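You operate a simulated robot arm through the tools that you are given. There is no shell and no other tool. Be economical: measure what you need, move in short steps, check, and stop when the job is done.

The job below is to be done with a simulated robot arm. You get a single attempt, and the scene is never put back.

JOB
Take the green grease tin from the green bench and leave it on the brown trolley. Fetch the drain pan and set it on the roof of the white cabinet. Put the count cup on the deck by the long shaft away on the blue mat. Put the short post from the deck by the long shaft on the white wear tile there. Fetch the grease pot from the deck beside the belt roll and set it on the brown trolley. Put the soap pot on the deck beside the belt roll away on the shelf under the blue bench. Pull the parts drawer open. Do these in any order.

Only the result counts: the job must be done as asked and must still hold three seconds after the hand-in. Knocking over, shifting, dropping, spilling or breaking anything else fails it.

ROBOT AND FRAMES
A 6-joint arm with a two-finger parallel gripper on a trunk, on a base that drives. Base frame: it is fixed to the floor where the robot stands at the start and does not move with it; the origin is under the middle of the robot, x ahead of it, y to its left, z up. Lengths are in mm, angles in rad, forces in N, time in s.
With the tool pointing down near the work surface it reaches from about 100 to 640 mm from the robot's upright axis, wherever it stands. Its first joint turns from -2.897 to 2.897 rad. Places, roughly: blue mat (25x26 cm) [-1400, -6220, 860]; brown trolley [-900, 1000, 800]; count cup (8x8x5 cm) [-1500, -900, 800]; drain pan (11x15x4 cm) [500, -2100, 500]; grease pot [-3250, -750, 750]; grease tin [500, 0, 750]; parts drawer [500, 100, 700]; roof of the white cabinet [-2000, -3800, 1400]; shelf under the blue bench (147x24 cm) [600, -3400, 440]; short post (4x4x13 cm) [-2200, -900, 800]; soap pot [-3750, -750, 750]; wear tile (9x9x2 cm) [-2300, -800, 800]. Payload 4.1 kg.
The TCP is the grasp point between the finger pads, 23 mm short of the fingertips. In the tool frame z runs along the fingers and y along their closing line. Largest opening 94 mm; finger width 38, thickness 10; the body of the gripper, 54 by 96 mm, starts 39 mm behind the TCP.
Orientation is that of the tool frame in the base frame, as a unit quaternion [x, y, z, w]. With the fingers straight down and closing along the base's y, the tool's x points along the base's -x, its y along +y and its z along -z.

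CONTROLS
- The arm moves only by the tool apply_moves. Its argument "moves" is one flat list of numbers, 6 for each row, row after row: the shift along the base's x, y, z in mm, then the turn, a rotation vector about the base's x, y, z in rad. In form: [tx, ty, tz, wx, wy, wz, tx, ty, tz, wx, wy, wz, ...]. A call has 1 to 12 rows; each row shifts and turns the commanded pose from where the row before left it. "fingers" is the gripper command, from -1 (fully open) to 1 (shut), values between in proportion, set as the call begins (left out, the last holds). A row lasts 0.2 s, in which the tool goes at most 50 mm and 0.15 rad; a call with a longer step from one row to the next is refused whole, and so is a gripper value outside its range. A pose out of reach is approached as far as the arm can. The call stops where the force on the tool passes 40 N (or 10 N more than at its start, if that is more) or the arm is blocked; 0.2 s more then pass. The fingers move at their own pace (about 45 mm/s each) and stop on an object; they squeeze with about 29 N. The grip force told is the motor's: it shows also when the fingers shut on nothing. Time passes only in rows, and 0.2 s behind the last, so rows that do not move let the fingers close. It gives the time, the measured TCP pose, the force on the tool (base axes), the opening and the grip force at its end, in the units of the frame above (readings bear some noise), with the torque about the TCP (base axes, N m) and any sound that the robot's microphone picked up.
- Cameras (640 x 400 px; columns grow to the right, rows downward): "scene" is now at [-16.9, 222.9, 1419.8]; the picture's right is [0.79, -0.62, 0.00], its down [-0.52, -0.66, -0.55] and it looks along [0.34, 0.43, -0.83] (base axes); focal length 214 px, centre (320, 200). "wrist" rides on the gripper at [86, 16, -75] in the tool frame; the picture's right is [-0.18, 0.98, 0.00], its down [-0.58, -0.11, -0.81] and it looks along [-0.79, -0.15, 0.59] (tool axes); focal length 243 px, centre (320, 200).
- grab_frame(camera): a new picture of that camera. The clock stands still meanwhile.
- slide_trunk(by): slides the trunk up (or, below 0, down) by that many mm; the arm and the scene camera ride with it, the base frame stays. It gives what a move gives, with no picture.
- roll_base(legs): drives the robot by 1 to 6 legs, each [ahead, turn to the left] in mm and rad, along the robot's own axes; the way and the turn of a leg run together, so that a leg with both is an arc; at most 1500 mm and 3.142 rad a leg. The arm and the cameras ride along, it lands a little off, and it stops where it bumps. It gives what a move gives.
- pan_tilt(pan, tilt): turns the head with the scene camera to pan (to the left, within 2.705 rad either way) and tilt (down, from -0.506 to 1.204), counted from straight ahead of the robot. It gives what a move gives.
- locate(camera, pixels): for up to 12 pixels [column, row] of the newest picture of that camera ("zoom" is the newest enlarged one), the place [x, y, z] in the base frame of the surface seen there, good to about 2 mm. The clock stands still meanwhile.
- inspect(camera, box): a new picture of the part [left, top, right, bottom] of that camera's present view, enlarged. The clock stands still meanwhile.
- finish_job(): hands the job in; it is judged then, once.

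Work in short steps. Measure before you move; look again where a grasp or a placing could have gone wrong, and mend it. You have 131 turns and 144 pictures in all, those below and enlarged ones among them. Open the gripper and draw the arm clear of the work before you hand the job in, unless the task says otherwise; then end with one line.

The tools are called as a command line: name --argument value ..., lists and objects as JSON in quotes. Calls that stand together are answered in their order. apply_moves: Moves the arm, as the interface text tells. Its arguments: {"type":"object","properties":{"moves":{"type":"array","items":{"type":"number"}},"fingers":{"type":"number"}},"required":["moves"]} The other tools are called the same way: slide_trunk (by) slides the trunk up or down; roll_base (legs) drives the base; pan_tilt (pan, tilt) turns the head that bears the scene camera; grab_frame (camera) takes a picture; locate (camera, pixels) gives the place of the surface under pixels of a picture; inspect (camera, box) takes an enlarged picture of a part of a camera's view; finish_job () hands the job in.

At the start:

```text
t: 0.0
eef_pos: [327.0, 354.5, 1104.0]
orientation: [0.0, 1.0, 0.0, 0.0]
wrist_force: [-0.8, 0.4, 0.6]
ft_torque: [0.02, 0.01, -0.01]
width: 94.2
grip_force: 0.0
trunk travel left (down, up): [-400.0, 190.0]
robot x, y, heading: [-0.9, -0.7, 0.004]
head pan, tilt: [0.904, 0.986]
```

scene: 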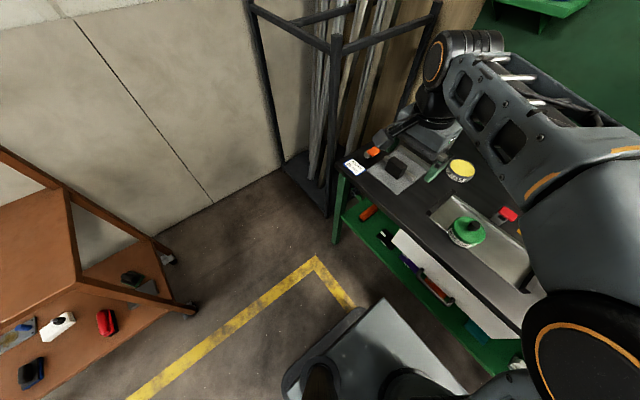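
wrist: 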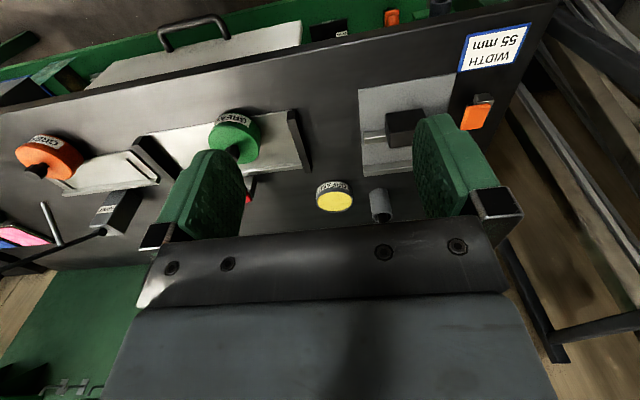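

The wrist view shows the green tin around (235,140) and the drawer with a handle near (195,30). I look at the bench with the scene camera straight ahead.

pan_tilt --pan 0.0 --tilt 0.9

grab_frame --camera "scene"

inspect --camera "wrist" --box '[0, 0, 400, 250]'

locate --camera "wrist" --pixels '[[235, 125], [236, 152], [195, 30], [240, 40], [150, 60], [290, 150], [160, 160], [246, 190], [280, 220], [240, 115], [190, 140], [290, 120]]'

```text
t: 1.2
eef_pos: [328.1, 354.3, 1103.9]
orientation: [0.001, 1.0, 0.0, 0.0]
wrist_force: [-0.7, -0.4, -0.7]
ft_torque: [-0.01, -0.01, 0.03]
width: 93.9
grip_force: 0.1
trunk travel left (down, up): [-400.0, 190.0]
robot x, y, heading: [-3.4, 3.4, -0.004]
head pan, tilt: [0.0, 0.901]
```

```text
141 pictures are left
```

scene: 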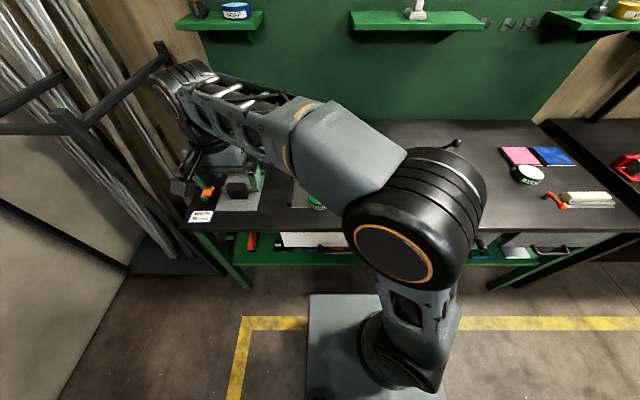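

```text
1.60 times, centred on (200, 125) of wrist
```

zoom: 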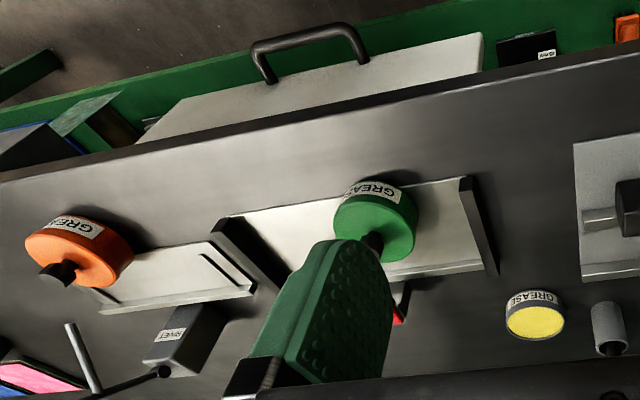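

```text
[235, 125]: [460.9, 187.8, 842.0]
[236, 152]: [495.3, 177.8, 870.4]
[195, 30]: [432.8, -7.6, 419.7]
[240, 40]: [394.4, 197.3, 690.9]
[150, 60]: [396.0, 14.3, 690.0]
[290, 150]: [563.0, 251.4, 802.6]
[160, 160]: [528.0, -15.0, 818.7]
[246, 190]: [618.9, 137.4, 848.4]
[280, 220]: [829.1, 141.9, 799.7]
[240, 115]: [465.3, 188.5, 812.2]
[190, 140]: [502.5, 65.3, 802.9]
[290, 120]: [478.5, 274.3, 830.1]
```

The first candidate is a green GREASE tin in a metal tray. Another green-sided tin sits at scene (528,175), so I inspect it and the rest of the bench.

inspect --camera "scene" --box '[480, 120, 640, 220]'

inspect --camera "scene" --box '[160, 0, 320, 100]'

inspect --camera "wrist" --box '[180, 90, 340, 190]'

locate --camera "zoom" --pixels '[[130, 100], [250, 90], [160, 160], [270, 150], [210, 200], [220, 110], [480, 210], [420, 230], [20, 200], [300, 200], [245, 185], [190, 60]]'

```text
4.00 times, centred on (560, 170) of scene
```

zoom: 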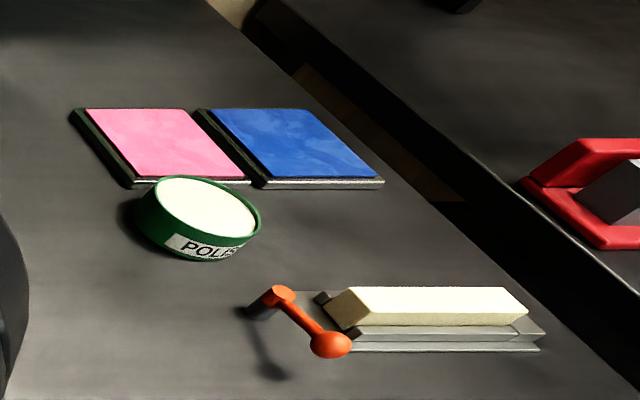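

```text
4.00 times, centred on (240, 50) of scene
```

zoom: 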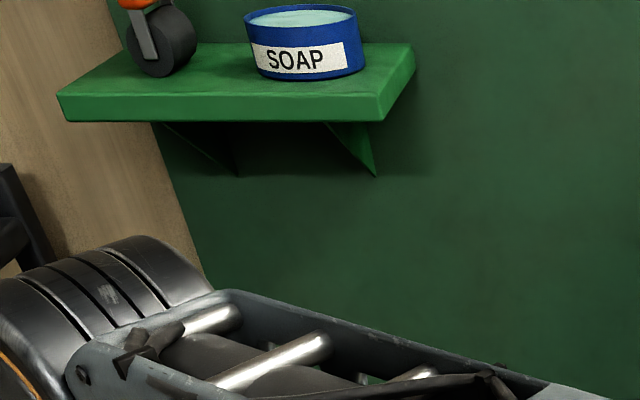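

```text
4.00 times, centred on (260, 140) of wrist
```

zoom: 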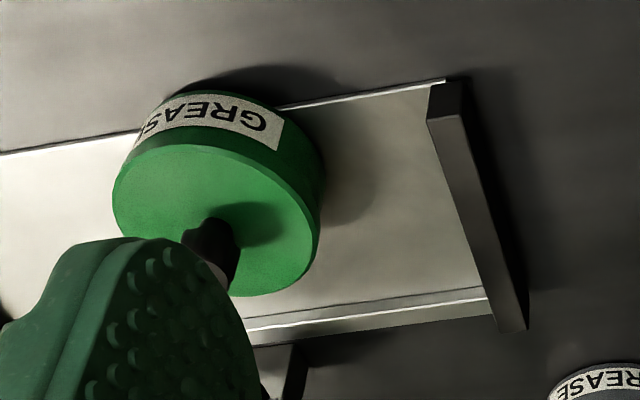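

```text
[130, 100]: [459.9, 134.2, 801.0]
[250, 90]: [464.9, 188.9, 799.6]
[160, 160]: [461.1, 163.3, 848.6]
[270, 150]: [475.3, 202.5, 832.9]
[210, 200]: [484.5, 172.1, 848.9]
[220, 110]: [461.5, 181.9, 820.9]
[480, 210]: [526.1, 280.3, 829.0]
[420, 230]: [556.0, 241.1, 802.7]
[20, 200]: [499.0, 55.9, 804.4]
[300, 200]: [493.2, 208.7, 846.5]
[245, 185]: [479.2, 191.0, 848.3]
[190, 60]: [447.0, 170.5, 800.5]
```

The other green tin reads POLISH, so the target is the green GREASE tin near (490,182), with its top at z 848. I move above it for a closer look.

apply_moves --moves '[28, -29, -17, 0, 0, 0, 28, -29, -17, 0, 0, 0, 28, -29, -17, 0, 0, 0, 28, -29, -17, 0, 0, 0, 28, -29, -17, 0, 0, 0, 22, -29, -17, 0, 0, 0, 0, 0, -20, 0, 0, 0]' --fingers -1

grab_frame --camera "wrist"

grab_frame --camera "scene"

```text
t: 2.8
eef_pos: [490.2, 181.0, 979.5]
orientation: [-0.001, 1.0, 0.001, -0.001]
wrist_force: [-1.0, -0.4, 0.2]
ft_torque: [0.04, 0.0, 0.01]
width: 93.9
grip_force: 0.0
trunk travel left (down, up): [-400.0, 190.0]
robot x, y, heading: [-3.5, -1.1, 0.001]
head pan, tilt: [0.0, 0.901]
```

```text
136 pictures are left
```

wrist: 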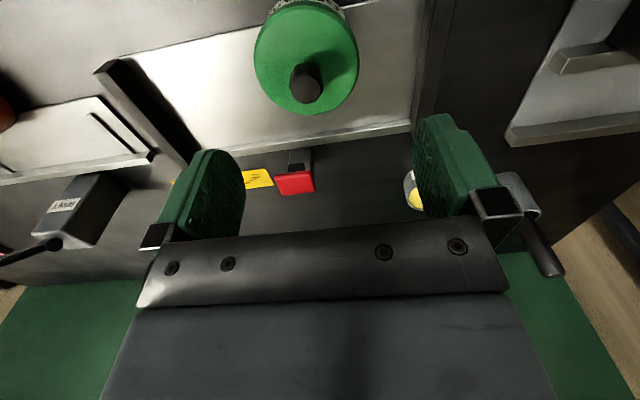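

```text
135 pictures are left
```

scene: 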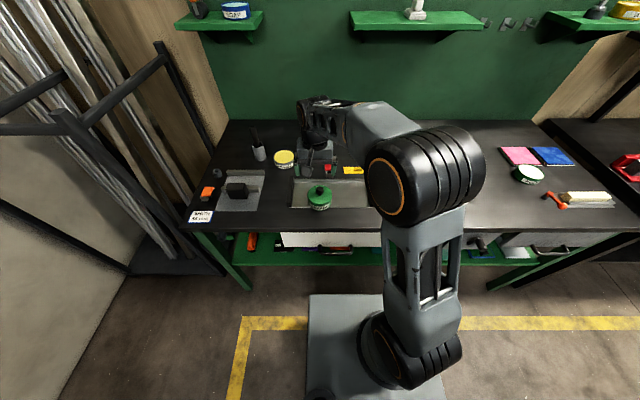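

The tin is at wrist (305,58) with its knob at (306,83). I measure its rim, knob and tray.

locate --camera "wrist" --pixels '[[257, 55], [354, 55], [310, 112], [300, 5], [306, 100], [306, 70], [320, 90], [380, 60], [220, 80], [430, 60], [125, 90], [330, 135]]'

locate --camera "scene" --pixels '[[319, 188], [308, 192], [330, 190], [340, 245], [320, 233], [346, 247], [300, 240], [380, 233], [348, 200], [305, 185]]'

inspect --camera "scene" --box '[220, 150, 420, 275]'

```text
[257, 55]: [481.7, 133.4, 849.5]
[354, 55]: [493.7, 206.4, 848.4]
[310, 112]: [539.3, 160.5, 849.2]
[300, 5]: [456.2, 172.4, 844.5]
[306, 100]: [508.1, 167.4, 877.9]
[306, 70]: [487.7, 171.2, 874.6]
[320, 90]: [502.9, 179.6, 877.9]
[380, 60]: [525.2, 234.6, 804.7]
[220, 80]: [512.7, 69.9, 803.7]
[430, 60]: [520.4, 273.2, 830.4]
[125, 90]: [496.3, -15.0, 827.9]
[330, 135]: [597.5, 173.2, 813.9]
```

```text
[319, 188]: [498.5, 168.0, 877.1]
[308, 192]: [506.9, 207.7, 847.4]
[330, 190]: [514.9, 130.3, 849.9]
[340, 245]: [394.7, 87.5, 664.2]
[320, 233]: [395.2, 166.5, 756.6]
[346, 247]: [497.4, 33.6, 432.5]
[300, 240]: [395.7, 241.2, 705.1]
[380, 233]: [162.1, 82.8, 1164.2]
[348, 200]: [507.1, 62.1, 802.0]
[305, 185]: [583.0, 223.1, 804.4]
```

```text
3.20 times, centred on (320, 212) of scene
```

zoom: 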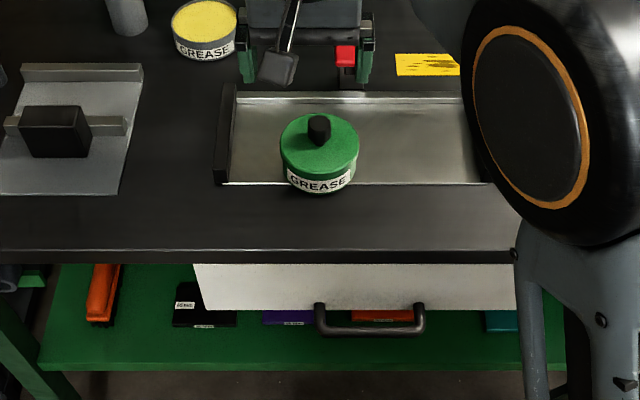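

The tin centre is about (498,169), roughly 84 mm wide, with the knob top at z 878. I go down with the TCP to z 843 and close on the body.

apply_moves --moves '[8, -12, -40, 0, 0, 0, 0, 0, -40, 0, 0, 0, 0, 0, -20, 0, 0, 0, 0, 0, 0, 0, 0, 0]'

inspect --camera "wrist" --box '[130, 0, 530, 250]'

```text
t: 3.8
eef_pos: [497.6, 167.8, 881.3]
orientation: [0.0, 1.0, 0.0, -0.001]
wrist_force: [-1.4, -0.1, 0.6]
ft_torque: [-0.02, 0.0, -0.02]
width: 94.3
grip_force: 0.0
trunk travel left (down, up): [-400.0, 190.0]
robot x, y, heading: [0.0, -3.4, -0.003]
head pan, tilt: [0.0, 0.901]
```

```text
1.60 times, centred on (330, 125) of wrist
```

zoom: 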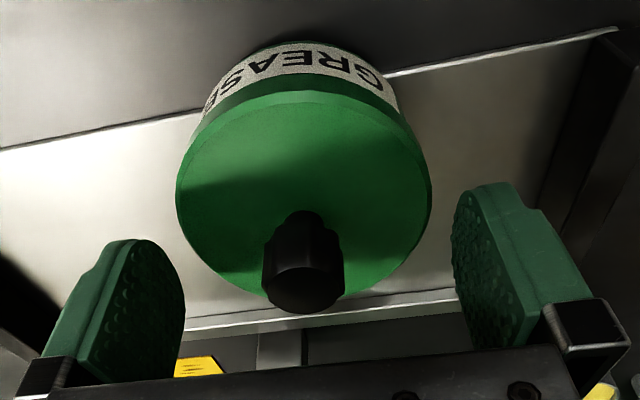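

The tin sits between the fingers. I check its edges once more for centring.

locate --camera "zoom" --pixels '[[182, 200], [428, 195], [200, 245], [400, 260], [190, 165], [420, 150], [305, 265], [250, 95], [300, 95], [350, 95], [185, 310], [455, 210]]'

```text
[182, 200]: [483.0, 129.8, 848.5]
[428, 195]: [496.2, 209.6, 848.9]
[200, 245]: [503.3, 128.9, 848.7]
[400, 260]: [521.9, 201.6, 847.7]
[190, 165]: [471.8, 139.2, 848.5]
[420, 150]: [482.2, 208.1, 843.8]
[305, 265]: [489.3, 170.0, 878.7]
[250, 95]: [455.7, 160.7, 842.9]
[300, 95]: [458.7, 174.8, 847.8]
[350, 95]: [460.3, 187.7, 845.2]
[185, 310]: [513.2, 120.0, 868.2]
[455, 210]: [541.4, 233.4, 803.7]
```

Centre confirmed at (498,169). I descend and close.

apply_moves --moves '[0.5, 1, -20, 0, 0, 0, 0, 0, -18, 0, 0, 0]'

apply_moves --moves '[0, 0, 0, 0, 0, 0, 0, 0, 0, 0, 0, 0, 0, 0, 0, 0, 0, 0]' --fingers 1

apply_moves --moves '[0, 0, 20, 0, 0, 0, 0, 0, 40, 0, 0, 0, 0, 0, 50, 0, 0, 0]'

grab_frame --camera "wrist"

pan_tilt --pan 2.3 --tilt 0.6

grab_frame --camera "scene"

```text
t: 4.4
eef_pos: [497.9, 168.2, 844.2]
orientation: [0.001, 1.0, 0.0, 0.0]
wrist_force: [0.2, 0.5, -0.1]
ft_torque: [-0.04, -0.01, 0.02]
width: 93.9
grip_force: 0.0
trunk travel left (down, up): [-400.0, 190.0]
robot x, y, heading: [1.5, -1.8, -0.004]
head pan, tilt: [0.0, 0.901]
```

```text
t: 5.2
eef_pos: [497.0, 168.4, 842.8]
orientation: [0.0, 1.0, 0.001, 0.0]
wrist_force: [-0.2, -0.8, 0.8]
ft_torque: [0.06, 0.0, 0.01]
width: 86.2
grip_force: 29.6
trunk travel left (down, up): [-400.0, 190.0]
robot x, y, heading: [-1.7, 1.2, -0.002]
head pan, tilt: [0.0, 0.901]
```

```text
t: 6.0
eef_pos: [496.7, 169.7, 955.0]
orientation: [0.0, 1.0, 0.0, 0.0]
wrist_force: [-0.9, -1.0, -0.7]
ft_torque: [0.02, -0.01, 0.01]
width: 0.2
grip_force: 28.9
trunk travel left (down, up): [-400.0, 190.0]
robot x, y, heading: [0.8, 4.5, -0.002]
head pan, tilt: [0.0, 0.901]
heard: snap
```

```text
132 pictures are left
```

wrist: 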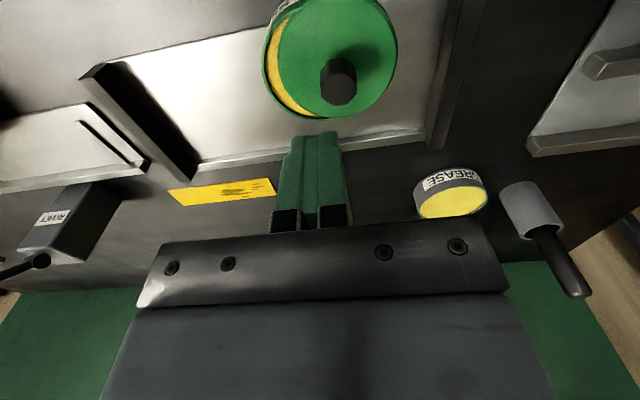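

```text
t: 8.1
eef_pos: [497.1, 170.0, 954.1]
orientation: [0.0, 1.0, 0.0, 0.0]
wrist_force: [0.4, -0.1, 0.0]
ft_torque: [0.02, -0.03, -0.03]
width: 0.0
grip_force: 29.2
trunk travel left (down, up): [-400.0, 190.0]
robot x, y, heading: [-0.0, -1.3, 0.001]
head pan, tilt: [2.3, 0.6]
```

```text
131 pictures are left
```

scene: 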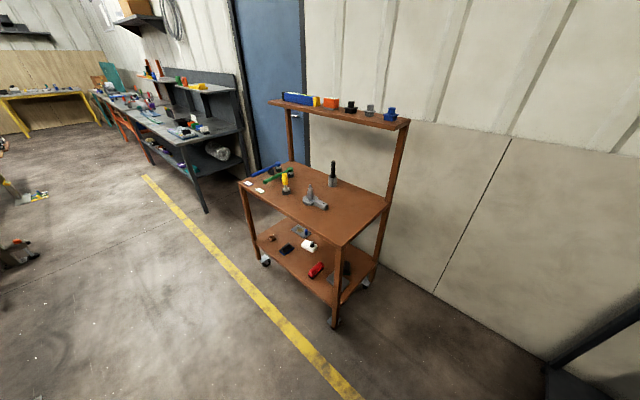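

The fingers slipped off with a snap: the lid has shifted and yellow grease shows at wrist (285,70). I inspect it before doing anything more.

inspect --camera "wrist" --box '[230, 0, 430, 125]'

locate --camera "zoom" --pixels '[[130, 200], [150, 250], [200, 330], [300, 360], [400, 360], [480, 300], [510, 200], [350, 100], [345, 260], [200, 150], [130, 40], [115, 240]]'

pan_tilt --pan 0.2 --tilt 0.9

inspect --camera "scene" --box '[300, 130, 460, 230]'

```text
3.20 times, centred on (330, 62) of wrist
```

zoom: 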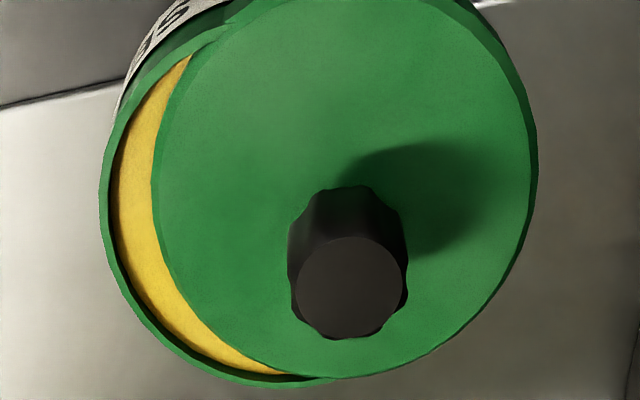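

```text
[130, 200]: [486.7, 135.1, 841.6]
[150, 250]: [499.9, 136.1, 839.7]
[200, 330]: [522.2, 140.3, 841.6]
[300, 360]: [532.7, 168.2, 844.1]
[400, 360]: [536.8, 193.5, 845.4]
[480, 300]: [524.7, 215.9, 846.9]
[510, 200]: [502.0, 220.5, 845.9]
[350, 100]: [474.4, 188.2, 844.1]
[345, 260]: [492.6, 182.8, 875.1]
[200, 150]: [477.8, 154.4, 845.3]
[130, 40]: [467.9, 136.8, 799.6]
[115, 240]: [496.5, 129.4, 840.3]
```

```text
t: 10.1
eef_pos: [496.9, 170.5, 954.2]
orientation: [0.0, 1.0, 0.0, -0.001]
wrist_force: [0.2, -0.9, 0.8]
ft_torque: [-0.03, 0.01, 0.01]
width: 0.0
grip_force: 29.0
trunk travel left (down, up): [-400.0, 190.0]
robot x, y, heading: [1.7, -2.3, 0.002]
head pan, tilt: [0.201, 0.901]
```

```text
4.00 times, centred on (380, 180) of scene
```

zoom: 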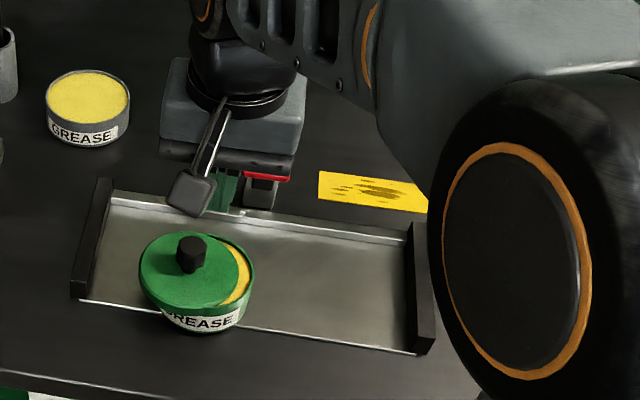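

The lid came loose and lies offset about 11 mm in +y; the tin body did not move. The lid is as wide as the body, so I will carry lid and tin separately and put the lid back on at the trolley. I measure the knob first.

locate --camera "wrist" --pixels '[[339, 90], [324, 92], [356, 88], [339, 104], [339, 76], [330, 80], [350, 100], [271, 70], [285, 112], [302, 117]]'

locate --camera "zoom" --pixels '[[192, 242], [178, 255], [205, 252], [141, 270], [235, 290], [190, 300], [250, 270], [165, 315], [240, 315], [200, 332]]'

```text
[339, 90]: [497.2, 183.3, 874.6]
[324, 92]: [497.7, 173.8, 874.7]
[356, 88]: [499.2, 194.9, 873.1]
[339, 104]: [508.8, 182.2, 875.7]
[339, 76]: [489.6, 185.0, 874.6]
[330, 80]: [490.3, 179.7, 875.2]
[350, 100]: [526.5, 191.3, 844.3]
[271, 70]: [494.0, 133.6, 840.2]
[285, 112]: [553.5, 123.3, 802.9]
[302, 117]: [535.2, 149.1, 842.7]
```

```text
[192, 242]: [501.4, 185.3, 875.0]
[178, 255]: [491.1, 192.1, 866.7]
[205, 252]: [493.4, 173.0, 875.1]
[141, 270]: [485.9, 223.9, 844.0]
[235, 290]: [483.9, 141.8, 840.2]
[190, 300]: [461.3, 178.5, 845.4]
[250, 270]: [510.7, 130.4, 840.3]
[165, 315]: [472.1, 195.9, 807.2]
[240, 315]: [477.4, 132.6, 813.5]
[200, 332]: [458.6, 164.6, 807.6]
```

The knob centre is (498.5,184) with its top at 875, and the lid top is at 845. I open partway, grip the knob and lift the lid.

apply_moves --moves '[0, 5, 0, 0, 0, 0, 1, 9, 0, 0, 0, 0, 0, 0, 0, 0, 0, 0]' --fingers -0.1

apply_moves --moves '[0, 0, -40, 0, 0, 0, 0, 0, -30, 0, 0, 0, 0, 0, -12, 0, 0, 0]'

apply_moves --moves '[0, 0, 0, 0, 0, 0, 0, 0, 0, 0, 0, 0, 0, 0, 0, 0, 0, 0]' --fingers 1

apply_moves --moves '[0, 0, 15, 0, 0, 0, 0, 0, 35, 0, 0, 0, 0, 0, 50, 0, 0, 0]'

grab_frame --camera "wrist"

pan_tilt --pan 2.3 --tilt 0.6

inspect --camera "scene" --box '[200, 80, 440, 230]'

locate --camera "zoom" --pixels '[[110, 270], [380, 430], [490, 320], [240, 215], [400, 360], [300, 300], [280, 340], [220, 60], [530, 110], [140, 300], [330, 260], [440, 330]]'

```text
t: 10.9
eef_pos: [499.1, 184.1, 953.0]
orientation: [0.0, 1.0, -0.001, 0.0]
wrist_force: [0.5, 0.2, -0.6]
ft_torque: [-0.01, 0.01, -0.03]
width: 51.7
grip_force: 0.1
trunk travel left (down, up): [-400.0, 190.0]
robot x, y, heading: [-0.5, -2.6, 0.001]
head pan, tilt: [0.201, 0.901]
```

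```text
t: 11.7
eef_pos: [498.9, 183.4, 870.5]
orientation: [0.0, 1.0, 0.0, 0.0]
wrist_force: [0.3, 0.6, 0.4]
ft_torque: [0.01, 0.0, 0.02]
width: 51.8
grip_force: 0.0
trunk travel left (down, up): [-400.0, 190.0]
robot x, y, heading: [2.7, 2.3, -0.0]
head pan, tilt: [0.201, 0.901]
```

```text
t: 12.5
eef_pos: [498.4, 182.9, 870.7]
orientation: [0.001, 1.0, 0.0, 0.0]
wrist_force: [0.4, -1.0, 0.1]
ft_torque: [0.02, 0.02, -0.03]
width: 24.0
grip_force: 29.0
trunk travel left (down, up): [-400.0, 190.0]
robot x, y, heading: [-0.0, 0.1, 0.003]
head pan, tilt: [0.201, 0.901]
```

```text
t: 13.3
eef_pos: [502.1, 183.2, 972.8]
orientation: [-0.001, 1.0, 0.0, -0.001]
wrist_force: [0.0, 0.5, 0.2]
ft_torque: [0.0, -0.03, 0.0]
width: 24.0
grip_force: 29.1
trunk travel left (down, up): [-400.0, 190.0]
robot x, y, heading: [-4.7, -0.9, 0.001]
head pan, tilt: [0.201, 0.901]
```

```text
128 pictures are left
```

wrist: 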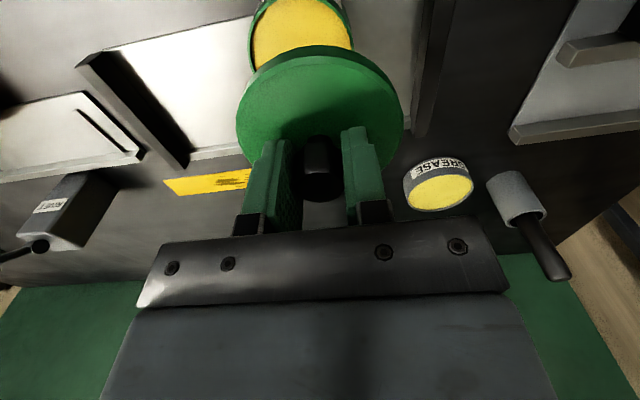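

```text
t: 15.3
eef_pos: [501.0, 183.4, 971.5]
orientation: [0.0, 1.0, 0.0, 0.0]
wrist_force: [1.3, 0.3, -0.5]
ft_torque: [0.02, 0.01, -0.01]
width: 23.9
grip_force: 29.3
trunk travel left (down, up): [-400.0, 190.0]
robot x, y, heading: [0.4, 1.7, -0.004]
head pan, tilt: [2.3, 0.6]
```

```text
2.67 times, centred on (320, 155) of scene
```

zoom: 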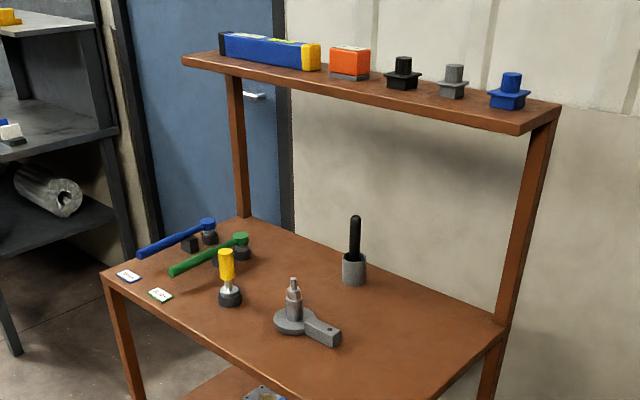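

```text
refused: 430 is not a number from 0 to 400
```

The lid lifted cleanly and the tin stayed put. I locate the trolley top.

locate --camera "zoom" --pixels '[[110, 275], [500, 322], [235, 220], [400, 360], [300, 300], [280, 330], [525, 125], [200, 65], [330, 340], [400, 300], [440, 330], [355, 285]]'

grab_frame --camera "scene"

locate --camera "scene" --pixels '[[240, 183], [341, 245], [388, 205], [332, 325], [265, 262], [358, 398], [220, 275], [145, 177]]'

```text
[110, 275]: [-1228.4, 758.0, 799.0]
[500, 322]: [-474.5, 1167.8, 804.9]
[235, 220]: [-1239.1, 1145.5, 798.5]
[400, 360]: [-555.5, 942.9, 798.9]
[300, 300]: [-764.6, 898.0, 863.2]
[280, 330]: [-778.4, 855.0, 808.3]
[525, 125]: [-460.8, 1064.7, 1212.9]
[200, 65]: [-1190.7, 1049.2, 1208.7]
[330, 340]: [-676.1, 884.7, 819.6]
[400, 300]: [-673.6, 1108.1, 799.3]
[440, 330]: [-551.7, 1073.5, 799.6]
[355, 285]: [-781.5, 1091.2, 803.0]
```

```text
126 pictures are left
```

scene: 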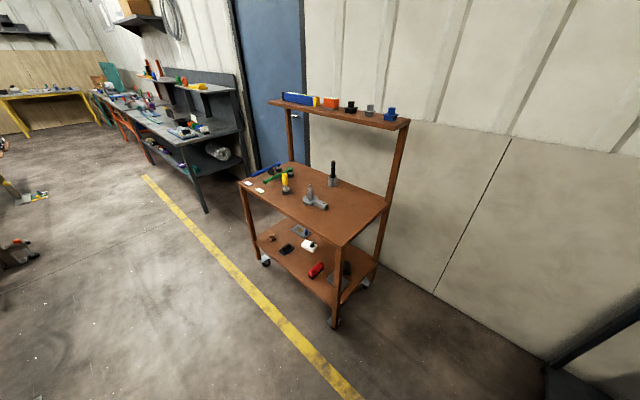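

```text
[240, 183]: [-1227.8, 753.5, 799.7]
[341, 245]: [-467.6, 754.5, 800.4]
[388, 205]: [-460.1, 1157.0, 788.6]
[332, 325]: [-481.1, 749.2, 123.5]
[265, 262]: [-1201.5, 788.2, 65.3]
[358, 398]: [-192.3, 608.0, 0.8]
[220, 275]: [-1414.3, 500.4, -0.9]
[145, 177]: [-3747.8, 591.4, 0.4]
```

The trolley's free area is x −640..−480, y 770..1100, top z 799. I raise and centre the arm, back off, turn left and drive up to the trolley.

apply_moves --moves '[-30, -30, 30, 0, 0, 0, -30, -40, 30, 0, 0, 0, -30, -40, 0, 0, 0, 0, 0, -40, 0, 0, 0, 0, 0, -33, 0, 0, 0, 0]'

roll_base --legs '[[-540, 0], [0, 1.571], [380, 0]]'

pan_tilt --pan 0.0 --tilt 0.9

grab_frame --camera "scene"

grab_frame --camera "wrist"

```text
refused: row 1 steps farther than a row can; nothing moved
```

```text
t: 24.2
eef_pos: [-705.5, 881.7, 970.8]
orientation: [0.708, -0.706, 0.0, 0.0]
wrist_force: [-0.3, 0.6, -0.7]
ft_torque: [0.0, 0.01, 0.05]
width: 23.9
grip_force: 29.3
trunk travel left (down, up): [-400.0, 190.0]
robot x, y, heading: [-523.8, 380.1, 1.574]
head pan, tilt: [2.3, 0.6]
```

```text
t: 26.3
eef_pos: [-706.0, 882.5, 972.5]
orientation: [0.708, -0.706, 0.0, 0.001]
wrist_force: [0.6, 0.7, -0.3]
ft_torque: [0.0, 0.04, -0.01]
width: 23.8
grip_force: 29.2
trunk travel left (down, up): [-400.0, 190.0]
robot x, y, heading: [-518.8, 386.2, 1.577]
head pan, tilt: [0.0, 0.901]
```

```text
125 pictures are left
```

scene: 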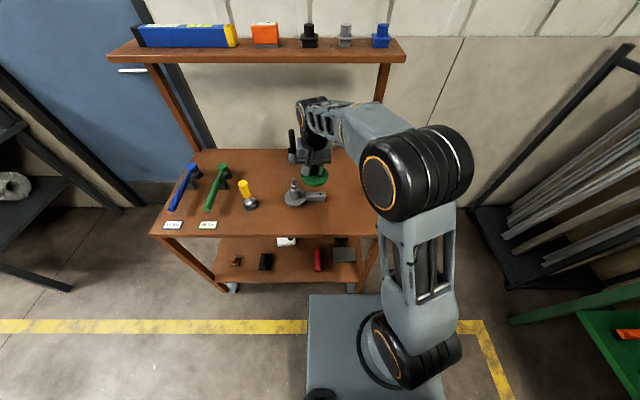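

```text
124 pictures are left
```

wrist: 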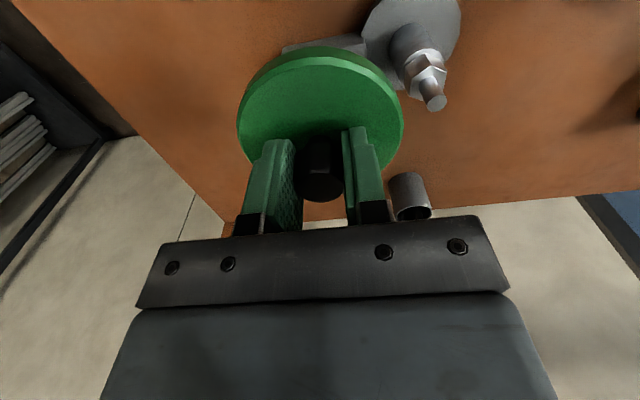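

I'm in front of the trolley and the lid is held level. I move it over the free right part and lower it.

apply_moves --moves '[42, 17, 0, 0, 0, 0, 42, 17, 0, 0, 0, 0, 42, 17, 0, 0, 0, 0, 40, 17, 0, 0, 0, 0, 0, 0, -40, 0, 0, 0, 0, 0, -40, 0, 0, 0, 0, 0, -36, 0, 0, 0]'

apply_moves --moves '[0, 0, -4, 0, 0, 0, 0, 0, -4, 0, 0, 0, 0, 0, -3, 0, 0, 0]'

grab_frame --camera "wrist"

inspect --camera "scene" --box '[260, 120, 420, 220]'

```text
t: 27.9
eef_pos: [-538.8, 948.0, 855.8]
orientation: [0.707, -0.707, 0.0, 0.0]
wrist_force: [-0.2, 0.4, -0.3]
ft_torque: [-0.02, 0.0, 0.0]
width: 23.8
grip_force: 29.0
trunk travel left (down, up): [-400.0, 190.0]
robot x, y, heading: [-523.7, 384.7, 1.573]
head pan, tilt: [0.0, 0.901]
```

```text
t: 28.7
eef_pos: [-540.3, 951.2, 845.4]
orientation: [0.708, -0.707, 0.0, 0.0]
wrist_force: [0.1, -0.4, 0.2]
ft_torque: [0.0, -0.04, -0.04]
width: 23.8
grip_force: 29.1
trunk travel left (down, up): [-400.0, 190.0]
robot x, y, heading: [-525.1, 381.4, 1.57]
head pan, tilt: [0.0, 0.901]
```

```text
123 pictures are left
```

wrist: 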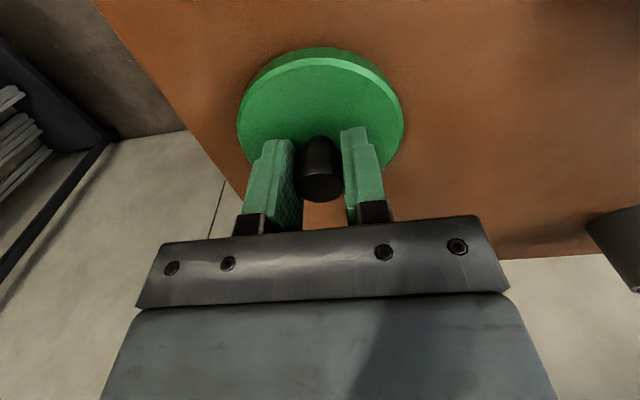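

```text
4.00 times, centred on (340, 170) of scene
```

zoom: 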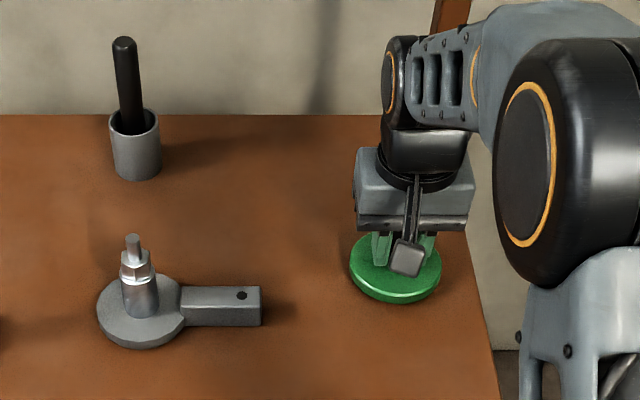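

Lid bottom should be within about 10–15 mm of the trolley. I lower in 2 mm steps, watching the force.

apply_moves --moves '[0, 0, -2, 0, 0, 0, 0, 0, -2, 0, 0, 0, 0, 0, -1, 0, 0, 0]'

apply_moves --moves '[0, 0, -1.5, 0, 0, 0, 0, 0, -1.5, 0, 0, 0]'

apply_moves --moves '[0, 0, -1.5, 0, 0, 0, 0, 0, -1.5, 0, 0, 0]'

```text
t: 29.5
eef_pos: [-540.3, 950.4, 839.7]
orientation: [0.707, -0.707, 0.0, 0.0]
wrist_force: [-0.6, 0.5, -0.2]
ft_torque: [0.0, 0.01, 0.0]
width: 23.7
grip_force: 29.0
trunk travel left (down, up): [-400.0, 190.0]
robot x, y, heading: [-522.1, 380.1, 1.57]
head pan, tilt: [0.0, 0.901]
```

```text
t: 30.1
eef_pos: [-540.3, 950.6, 837.0]
orientation: [0.707, -0.707, -0.001, 0.0]
wrist_force: [-0.5, -0.6, -0.6]
ft_torque: [-0.01, -0.01, -0.02]
width: 23.7
grip_force: 29.2
trunk travel left (down, up): [-400.0, 190.0]
robot x, y, heading: [-519.3, 380.4, 1.57]
head pan, tilt: [0.0, 0.901]
```

```text
t: 30.7
eef_pos: [-540.2, 949.7, 834.0]
orientation: [0.707, -0.707, 0.0, 0.0]
wrist_force: [-0.8, -0.2, 0.3]
ft_torque: [0.01, 0.0, 0.0]
width: 23.8
grip_force: 28.8
trunk travel left (down, up): [-400.0, 190.0]
robot x, y, heading: [-523.0, 384.4, 1.575]
head pan, tilt: [0.0, 0.901]
```

No contact yet at z 834. I continue with 1 mm steps, pausing between.

apply_moves --moves '[0, 0, -1, 0, 0, 0, 0, 0, -1, 0, 0, 0]'

apply_moves --moves '[0, 0, -1, 0, 0, 0, 0, 0, -1, 0, 0, 0]'

inspect --camera "wrist" --box '[200, 20, 440, 170]'

```text
t: 31.3
eef_pos: [-539.8, 950.2, 831.8]
orientation: [0.707, -0.707, 0.0, -0.001]
wrist_force: [0.8, -0.4, 0.1]
ft_torque: [-0.03, 0.02, -0.03]
width: 24.0
grip_force: 29.1
trunk travel left (down, up): [-400.0, 190.0]
robot x, y, heading: [-522.4, 381.8, 1.567]
head pan, tilt: [0.0, 0.901]
```

```text
t: 31.9
eef_pos: [-540.0, 951.5, 831.3]
orientation: [0.707, -0.707, 0.001, -0.001]
wrist_force: [-0.7, 0.3, -0.4]
ft_torque: [-0.02, 0.01, -0.05]
width: 23.6
grip_force: 29.4
trunk travel left (down, up): [-400.0, 190.0]
robot x, y, heading: [-520.9, 379.2, 1.571]
head pan, tilt: [0.0, 0.901]
```

```text
2.67 times, centred on (320, 95) of wrist
```

zoom: 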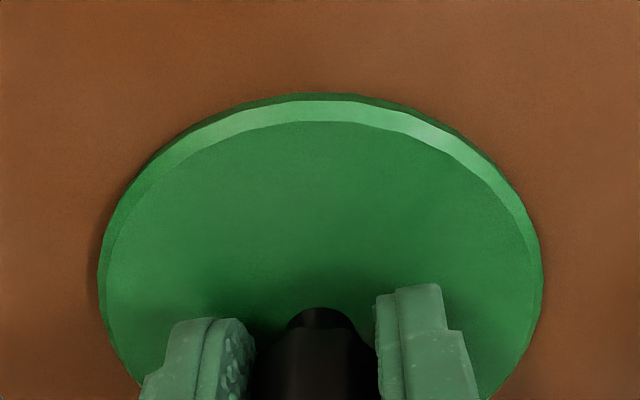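

Shadow gap has closed and the lid bottom is at about 800. I release and rise.

apply_moves --moves '[0, 0, 0, 0, 0, 0, 0, 0, 0, 0, 0, 0]' --fingers -0.1

apply_moves --moves '[0, 0, 30, 0, 0, 0, 0, 0, 50, 0, 0, 0, 0, 0, 50, 0, 0, 0]'

inspect --camera "scene" --box '[260, 120, 420, 220]'

grab_frame --camera "wrist"

```text
t: 32.5
eef_pos: [-539.9, 949.2, 831.1]
orientation: [0.707, -0.707, 0.0, -0.001]
wrist_force: [-0.3, 0.1, -0.4]
ft_torque: [-0.02, -0.02, 0.02]
width: 51.8
grip_force: 0.1
trunk travel left (down, up): [-400.0, 190.0]
robot x, y, heading: [-523.1, 380.5, 1.572]
head pan, tilt: [0.0, 0.901]
```

```text
t: 33.3
eef_pos: [-540.0, 948.9, 960.8]
orientation: [0.708, -0.706, 0.001, 0.0]
wrist_force: [0.2, -0.7, -0.3]
ft_torque: [-0.01, -0.03, 0.03]
width: 51.8
grip_force: 0.1
trunk travel left (down, up): [-400.0, 190.0]
robot x, y, heading: [-523.0, 381.9, 1.574]
head pan, tilt: [0.0, 0.901]
```

```text
4.00 times, centred on (340, 170) of scene
```

zoom: 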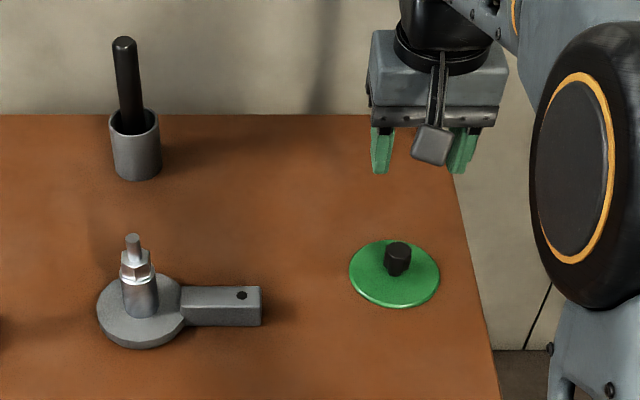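

```text
119 pictures are left
```

wrist: 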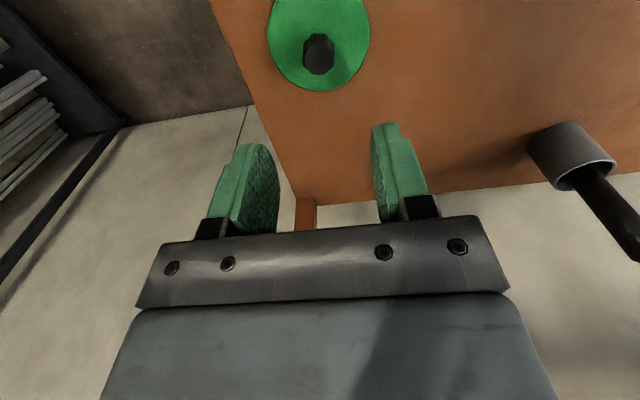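

The lid rests safely at (−540,950). I return to the bench for the tin, with the fingers open.

apply_moves --moves '[0, -40, 10, 0, 0, 0, 0, -30, 10, 0, 0, 0]' --fingers -1

roll_base --legs '[[-330, 0], [0, -1.572], [500, 0]]'

grab_frame --camera "wrist"

grab_frame --camera "scene"

```text
t: 33.9
eef_pos: [-539.0, 878.3, 981.1]
orientation: [0.708, -0.707, 0.001, 0.0]
wrist_force: [0.9, 0.3, -0.3]
ft_torque: [0.03, 0.0, 0.05]
width: 94.3
grip_force: 0.0
trunk travel left (down, up): [-400.0, 190.0]
robot x, y, heading: [-519.9, 380.9, 1.574]
head pan, tilt: [0.0, 0.901]
```

```text
t: 42.4
eef_pos: [480.5, 91.9, 980.8]
orientation: [-0.011, 1.0, 0.0, 0.001]
wrist_force: [-1.4, 0.5, 0.1]
ft_torque: [0.02, -0.03, -0.01]
width: 93.9
grip_force: 0.0
trunk travel left (down, up): [-400.0, 190.0]
robot x, y, heading: [-23.9, 66.0, 0.022]
head pan, tilt: [0.0, 0.901]
```

```text
118 pictures are left
```

wrist: 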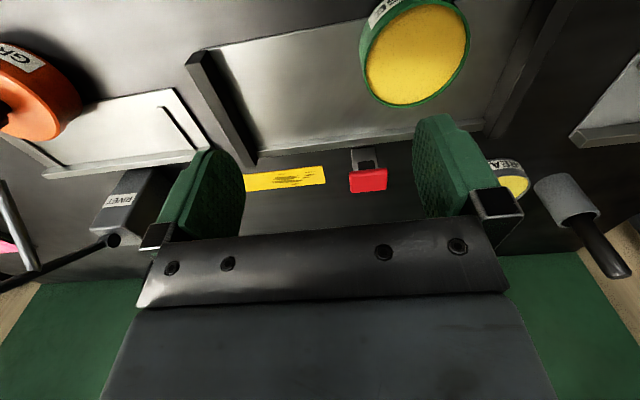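

```text
117 pictures are left
```

scene: 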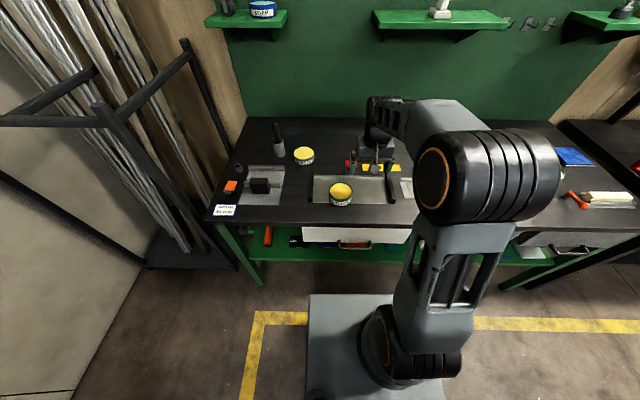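

The open tin is at wrist (415,50). I measure its rim again with the new robot pose.

locate --camera "wrist" --pixels '[[362, 55], [468, 45], [405, 104], [440, 4], [415, 55], [372, 20], [466, 70], [378, 90]]'

inspect --camera "scene" --box '[280, 130, 420, 260]'

```text
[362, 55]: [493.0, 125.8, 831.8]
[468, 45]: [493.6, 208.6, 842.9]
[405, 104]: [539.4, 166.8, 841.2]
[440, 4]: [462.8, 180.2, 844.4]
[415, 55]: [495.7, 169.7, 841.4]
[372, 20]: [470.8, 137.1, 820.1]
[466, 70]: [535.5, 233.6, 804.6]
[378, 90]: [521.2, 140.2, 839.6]
```

```text
3.08 times, centred on (350, 195) of scene
```

zoom: 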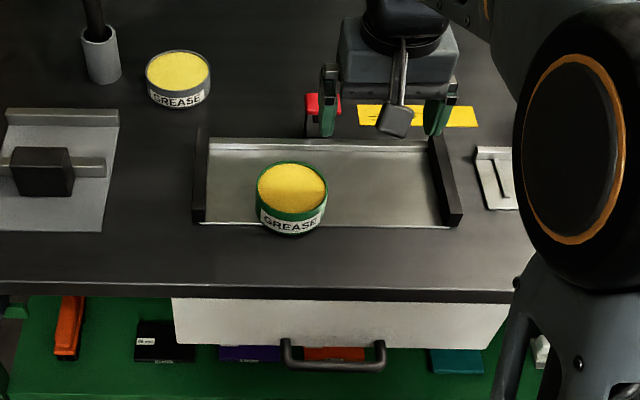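

The tin is still centred at (498,168.5). I move over it, descend to z 832 and grip the body.

apply_moves --moves '[9, 38, 0, 0, 0, 0, 8.5, 38.6, 0, 0, 0, 0, 0, 0, -40, 0, 0, 0, 0, 0, -30, 0, 0, 0, 0, 0, 0, 0, 0, 0]'

apply_moves --moves '[0, 0, -40, 0, 0, 0, 0, 0, -25, 0, 0, 0, 0, 0, -13, 0, 0, 0]'

apply_moves --moves '[0, 0, 0, 0, 0, 0, 0, 0, 0, 0, 0, 0, 0, 0, 0, 0, 0, 0]' --fingers 1

apply_moves --moves '[0, 0, 15, 0, 0, 0, 0, 0, 25, 0, 0, 0, 0, 0, 40, 0, 0, 0]'

grab_frame --camera "wrist"

```text
t: 43.6
eef_pos: [496.8, 169.9, 911.8]
orientation: [-0.01, 1.0, 0.0, 0.001]
wrist_force: [-0.2, -0.7, 0.3]
ft_torque: [0.01, 0.02, 0.02]
width: 94.0
grip_force: 0.0
trunk travel left (down, up): [-400.0, 190.0]
robot x, y, heading: [-20.3, 66.0, 0.021]
head pan, tilt: [0.0, 0.901]
```

```text
t: 44.4
eef_pos: [498.4, 169.7, 833.8]
orientation: [-0.011, 1.0, -0.001, 0.0]
wrist_force: [-0.8, 0.3, 0.3]
ft_torque: [-0.01, 0.01, 0.04]
width: 93.8
grip_force: 0.1
trunk travel left (down, up): [-400.0, 190.0]
robot x, y, heading: [-17.7, 64.8, 0.025]
head pan, tilt: [0.0, 0.901]
```

```text
t: 45.2
eef_pos: [499.0, 169.4, 834.0]
orientation: [-0.012, 1.0, 0.0, 0.0]
wrist_force: [-0.4, -0.6, 0.3]
ft_torque: [-0.04, -0.03, 0.02]
width: 83.3
grip_force: 29.2
trunk travel left (down, up): [-400.0, 190.0]
robot x, y, heading: [-22.1, 64.5, 0.023]
head pan, tilt: [0.0, 0.901]
```

```text
t: 46.0
eef_pos: [498.7, 166.7, 912.6]
orientation: [-0.011, 1.0, 0.0, 0.0]
wrist_force: [0.8, -0.5, -2.6]
ft_torque: [-0.03, 0.04, 0.0]
width: 83.0
grip_force: 28.6
trunk travel left (down, up): [-400.0, 190.0]
robot x, y, heading: [-18.6, 62.5, 0.023]
head pan, tilt: [0.0, 0.901]
```

```text
115 pictures are left
```

wrist: 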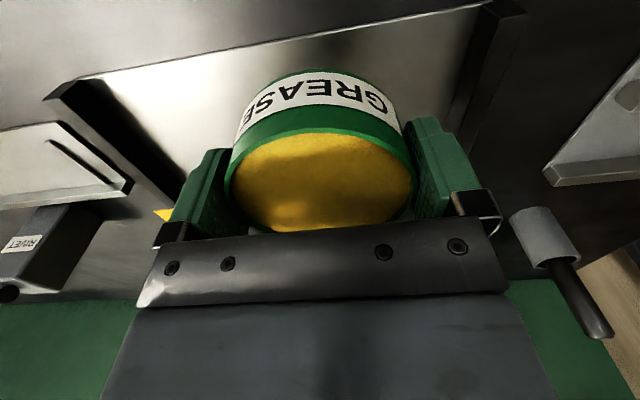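

The tin is held by its body (83 mm). I raise it, then drive back to the trolley the same way.

apply_moves --moves '[-10, -35, 30, 0, 0, 0, -10, -35, 30, 0, 0, 0, 0, -30, 20, 0, 0, 0]'

roll_base --legs '[[-500, 0], [0, 1.548], [310, 0]]'

grab_frame --camera "scene"

```text
t: 46.8
eef_pos: [478.6, 66.9, 992.7]
orientation: [-0.011, 1.0, 0.0, 0.0]
wrist_force: [0.0, 0.9, -2.3]
ft_torque: [0.0, 0.02, 0.01]
width: 83.3
grip_force: 28.8
trunk travel left (down, up): [-400.0, 190.0]
robot x, y, heading: [-18.4, 66.5, 0.021]
head pan, tilt: [0.0, 0.901]
```

```text
t: 55.2
eef_pos: [-513.4, 854.6, 993.1]
orientation: [0.71, -0.704, 0.0, 0.0]
wrist_force: [-0.6, 0.8, -2.0]
ft_torque: [-0.01, -0.02, 0.0]
width: 83.1
grip_force: 28.7
trunk travel left (down, up): [-400.0, 190.0]
robot x, y, heading: [-521.1, 356.2, 1.577]
head pan, tilt: [0.0, 0.901]
```

```text
114 pictures are left
```

scene: 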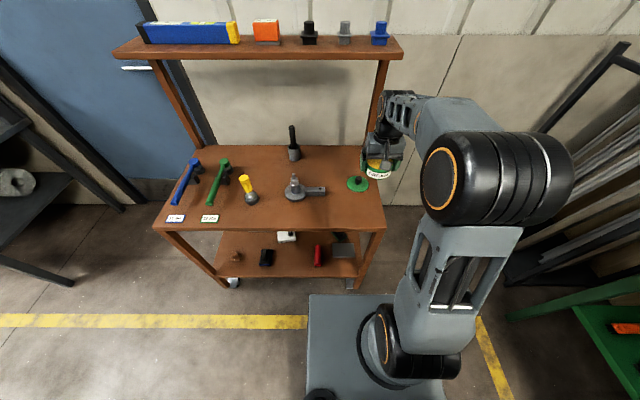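

I place the tin at (−560,825), in front of the lid, lowering until the bottom meets the top.

apply_moves --moves '[-23, -15, -20, 0, 0, 0, -23, -15, -30, 0, 0, 0, 0, 0, -40, 0, 0, 0, 0, 0, -40, 0, 0, 0, 0, 0, -26, 0, 0, 0, 0, 0, 0, 0, 0, 0]'

apply_moves --moves '[0, 0, -2, 0, 0, 0, 0, 0, -2, 0, 0, 0]'

apply_moves --moves '[0, 0, -1.5, 0, 0, 0, 0, 0, -1.5, 0, 0, 0]'

```text
t: 56.6
eef_pos: [-559.1, 823.4, 838.2]
orientation: [0.709, -0.705, 0.0, 0.0]
wrist_force: [-0.4, 0.0, -1.9]
ft_torque: [-0.01, 0.02, 0.01]
width: 83.1
grip_force: 29.8
trunk travel left (down, up): [-400.0, 190.0]
robot x, y, heading: [-521.5, 359.1, 1.577]
head pan, tilt: [0.0, 0.901]
```

```text
t: 57.2
eef_pos: [-558.9, 825.4, 833.4]
orientation: [0.709, -0.705, 0.0, 0.0]
wrist_force: [-0.3, 0.4, -2.7]
ft_torque: [0.01, 0.0, -0.02]
width: 83.2
grip_force: 29.6
trunk travel left (down, up): [-400.0, 190.0]
robot x, y, heading: [-515.7, 360.0, 1.577]
head pan, tilt: [0.0, 0.901]
```

```text
t: 57.8
eef_pos: [-560.0, 824.6, 831.0]
orientation: [0.709, -0.705, 0.0, 0.0]
wrist_force: [0.2, -0.4, -3.8]
ft_torque: [0.01, -0.01, -0.01]
width: 83.4
grip_force: 29.1
trunk travel left (down, up): [-400.0, 190.0]
robot x, y, heading: [-521.2, 357.6, 1.576]
head pan, tilt: [0.0, 0.901]
```

Still hanging (about −2.5 N). I go down a little more.

apply_moves --moves '[0, 0, -1, 0, 0, 0, 0, 0, -1, 0, 0, 0]'

apply_moves --moves '[0, 0, -1, 0, 0, 0]'

```text
t: 58.4
eef_pos: [-559.3, 824.6, 829.4]
orientation: [0.709, -0.706, 0.0, -0.001]
wrist_force: [1.1, 0.8, 5.4]
ft_torque: [-0.26, -0.03, 0.01]
width: 83.4
grip_force: 28.5
trunk travel left (down, up): [-400.0, 190.0]
robot x, y, heading: [-519.2, 359.2, 1.577]
head pan, tilt: [0.0, 0.901]
```

```text
t: 58.8
eef_pos: [-559.1, 824.3, 828.3]
orientation: [0.709, -0.705, -0.001, -0.001]
wrist_force: [1.4, 2.8, 15.3]
ft_torque: [-0.36, 0.01, 0.08]
width: 83.1
grip_force: 29.6
trunk travel left (down, up): [-400.0, 190.0]
robot x, y, heading: [-520.5, 356.7, 1.577]
head pan, tilt: [0.0, 0.901]
```

The tin touches down. I release, rise, and look.

apply_moves --moves '[0, 0, 1, 0, 0, 0, 0, 0, 0, 0, 0, 0]' --fingers -1

apply_moves --moves '[0, 0, 30, 0, 0, 0, 0, 0, 40, 0, 0, 0, 0, 0, 50, 0, 0, 0, 0, 20, 20, 0, 0, 0]'

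grab_frame --camera "wrist"

inspect --camera "scene" --box '[300, 130, 460, 230]'

```text
t: 59.4
eef_pos: [-559.7, 824.9, 828.2]
orientation: [0.709, -0.705, 0.0, -0.001]
wrist_force: [0.1, 0.0, -0.1]
ft_torque: [-0.01, 0.0, -0.01]
width: 93.9
grip_force: 0.2
trunk travel left (down, up): [-400.0, 190.0]
robot x, y, heading: [-519.4, 356.4, 1.574]
head pan, tilt: [0.0, 0.901]
```

```text
t: 60.4
eef_pos: [-558.2, 842.6, 969.1]
orientation: [0.709, -0.705, 0.0, 0.0]
wrist_force: [0.1, -1.1, -0.6]
ft_torque: [0.0, -0.03, 0.02]
width: 93.8
grip_force: 0.1
trunk travel left (down, up): [-400.0, 190.0]
robot x, y, heading: [-518.8, 357.9, 1.577]
head pan, tilt: [0.0, 0.901]
```

```text
113 pictures are left
```

wrist: 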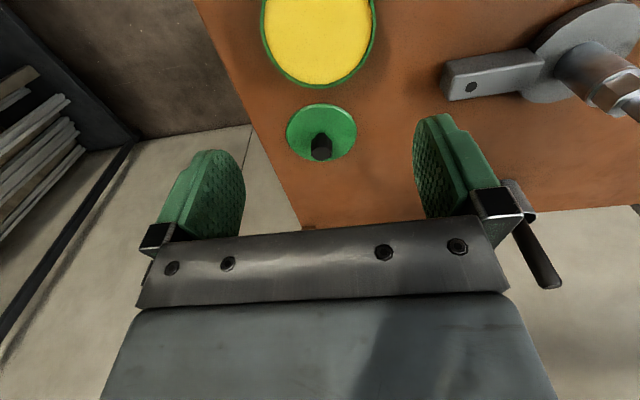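

```text
4.00 times, centred on (380, 180) of scene
```

zoom: 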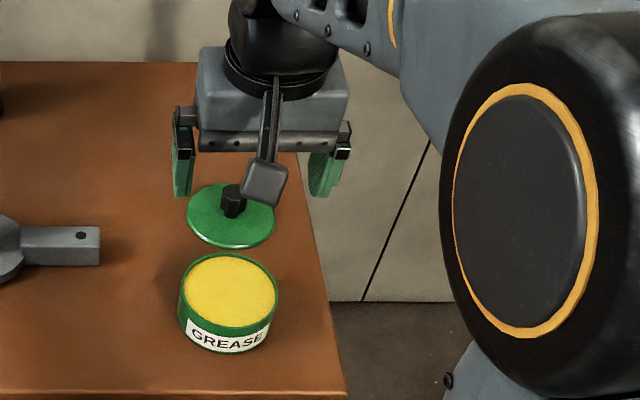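

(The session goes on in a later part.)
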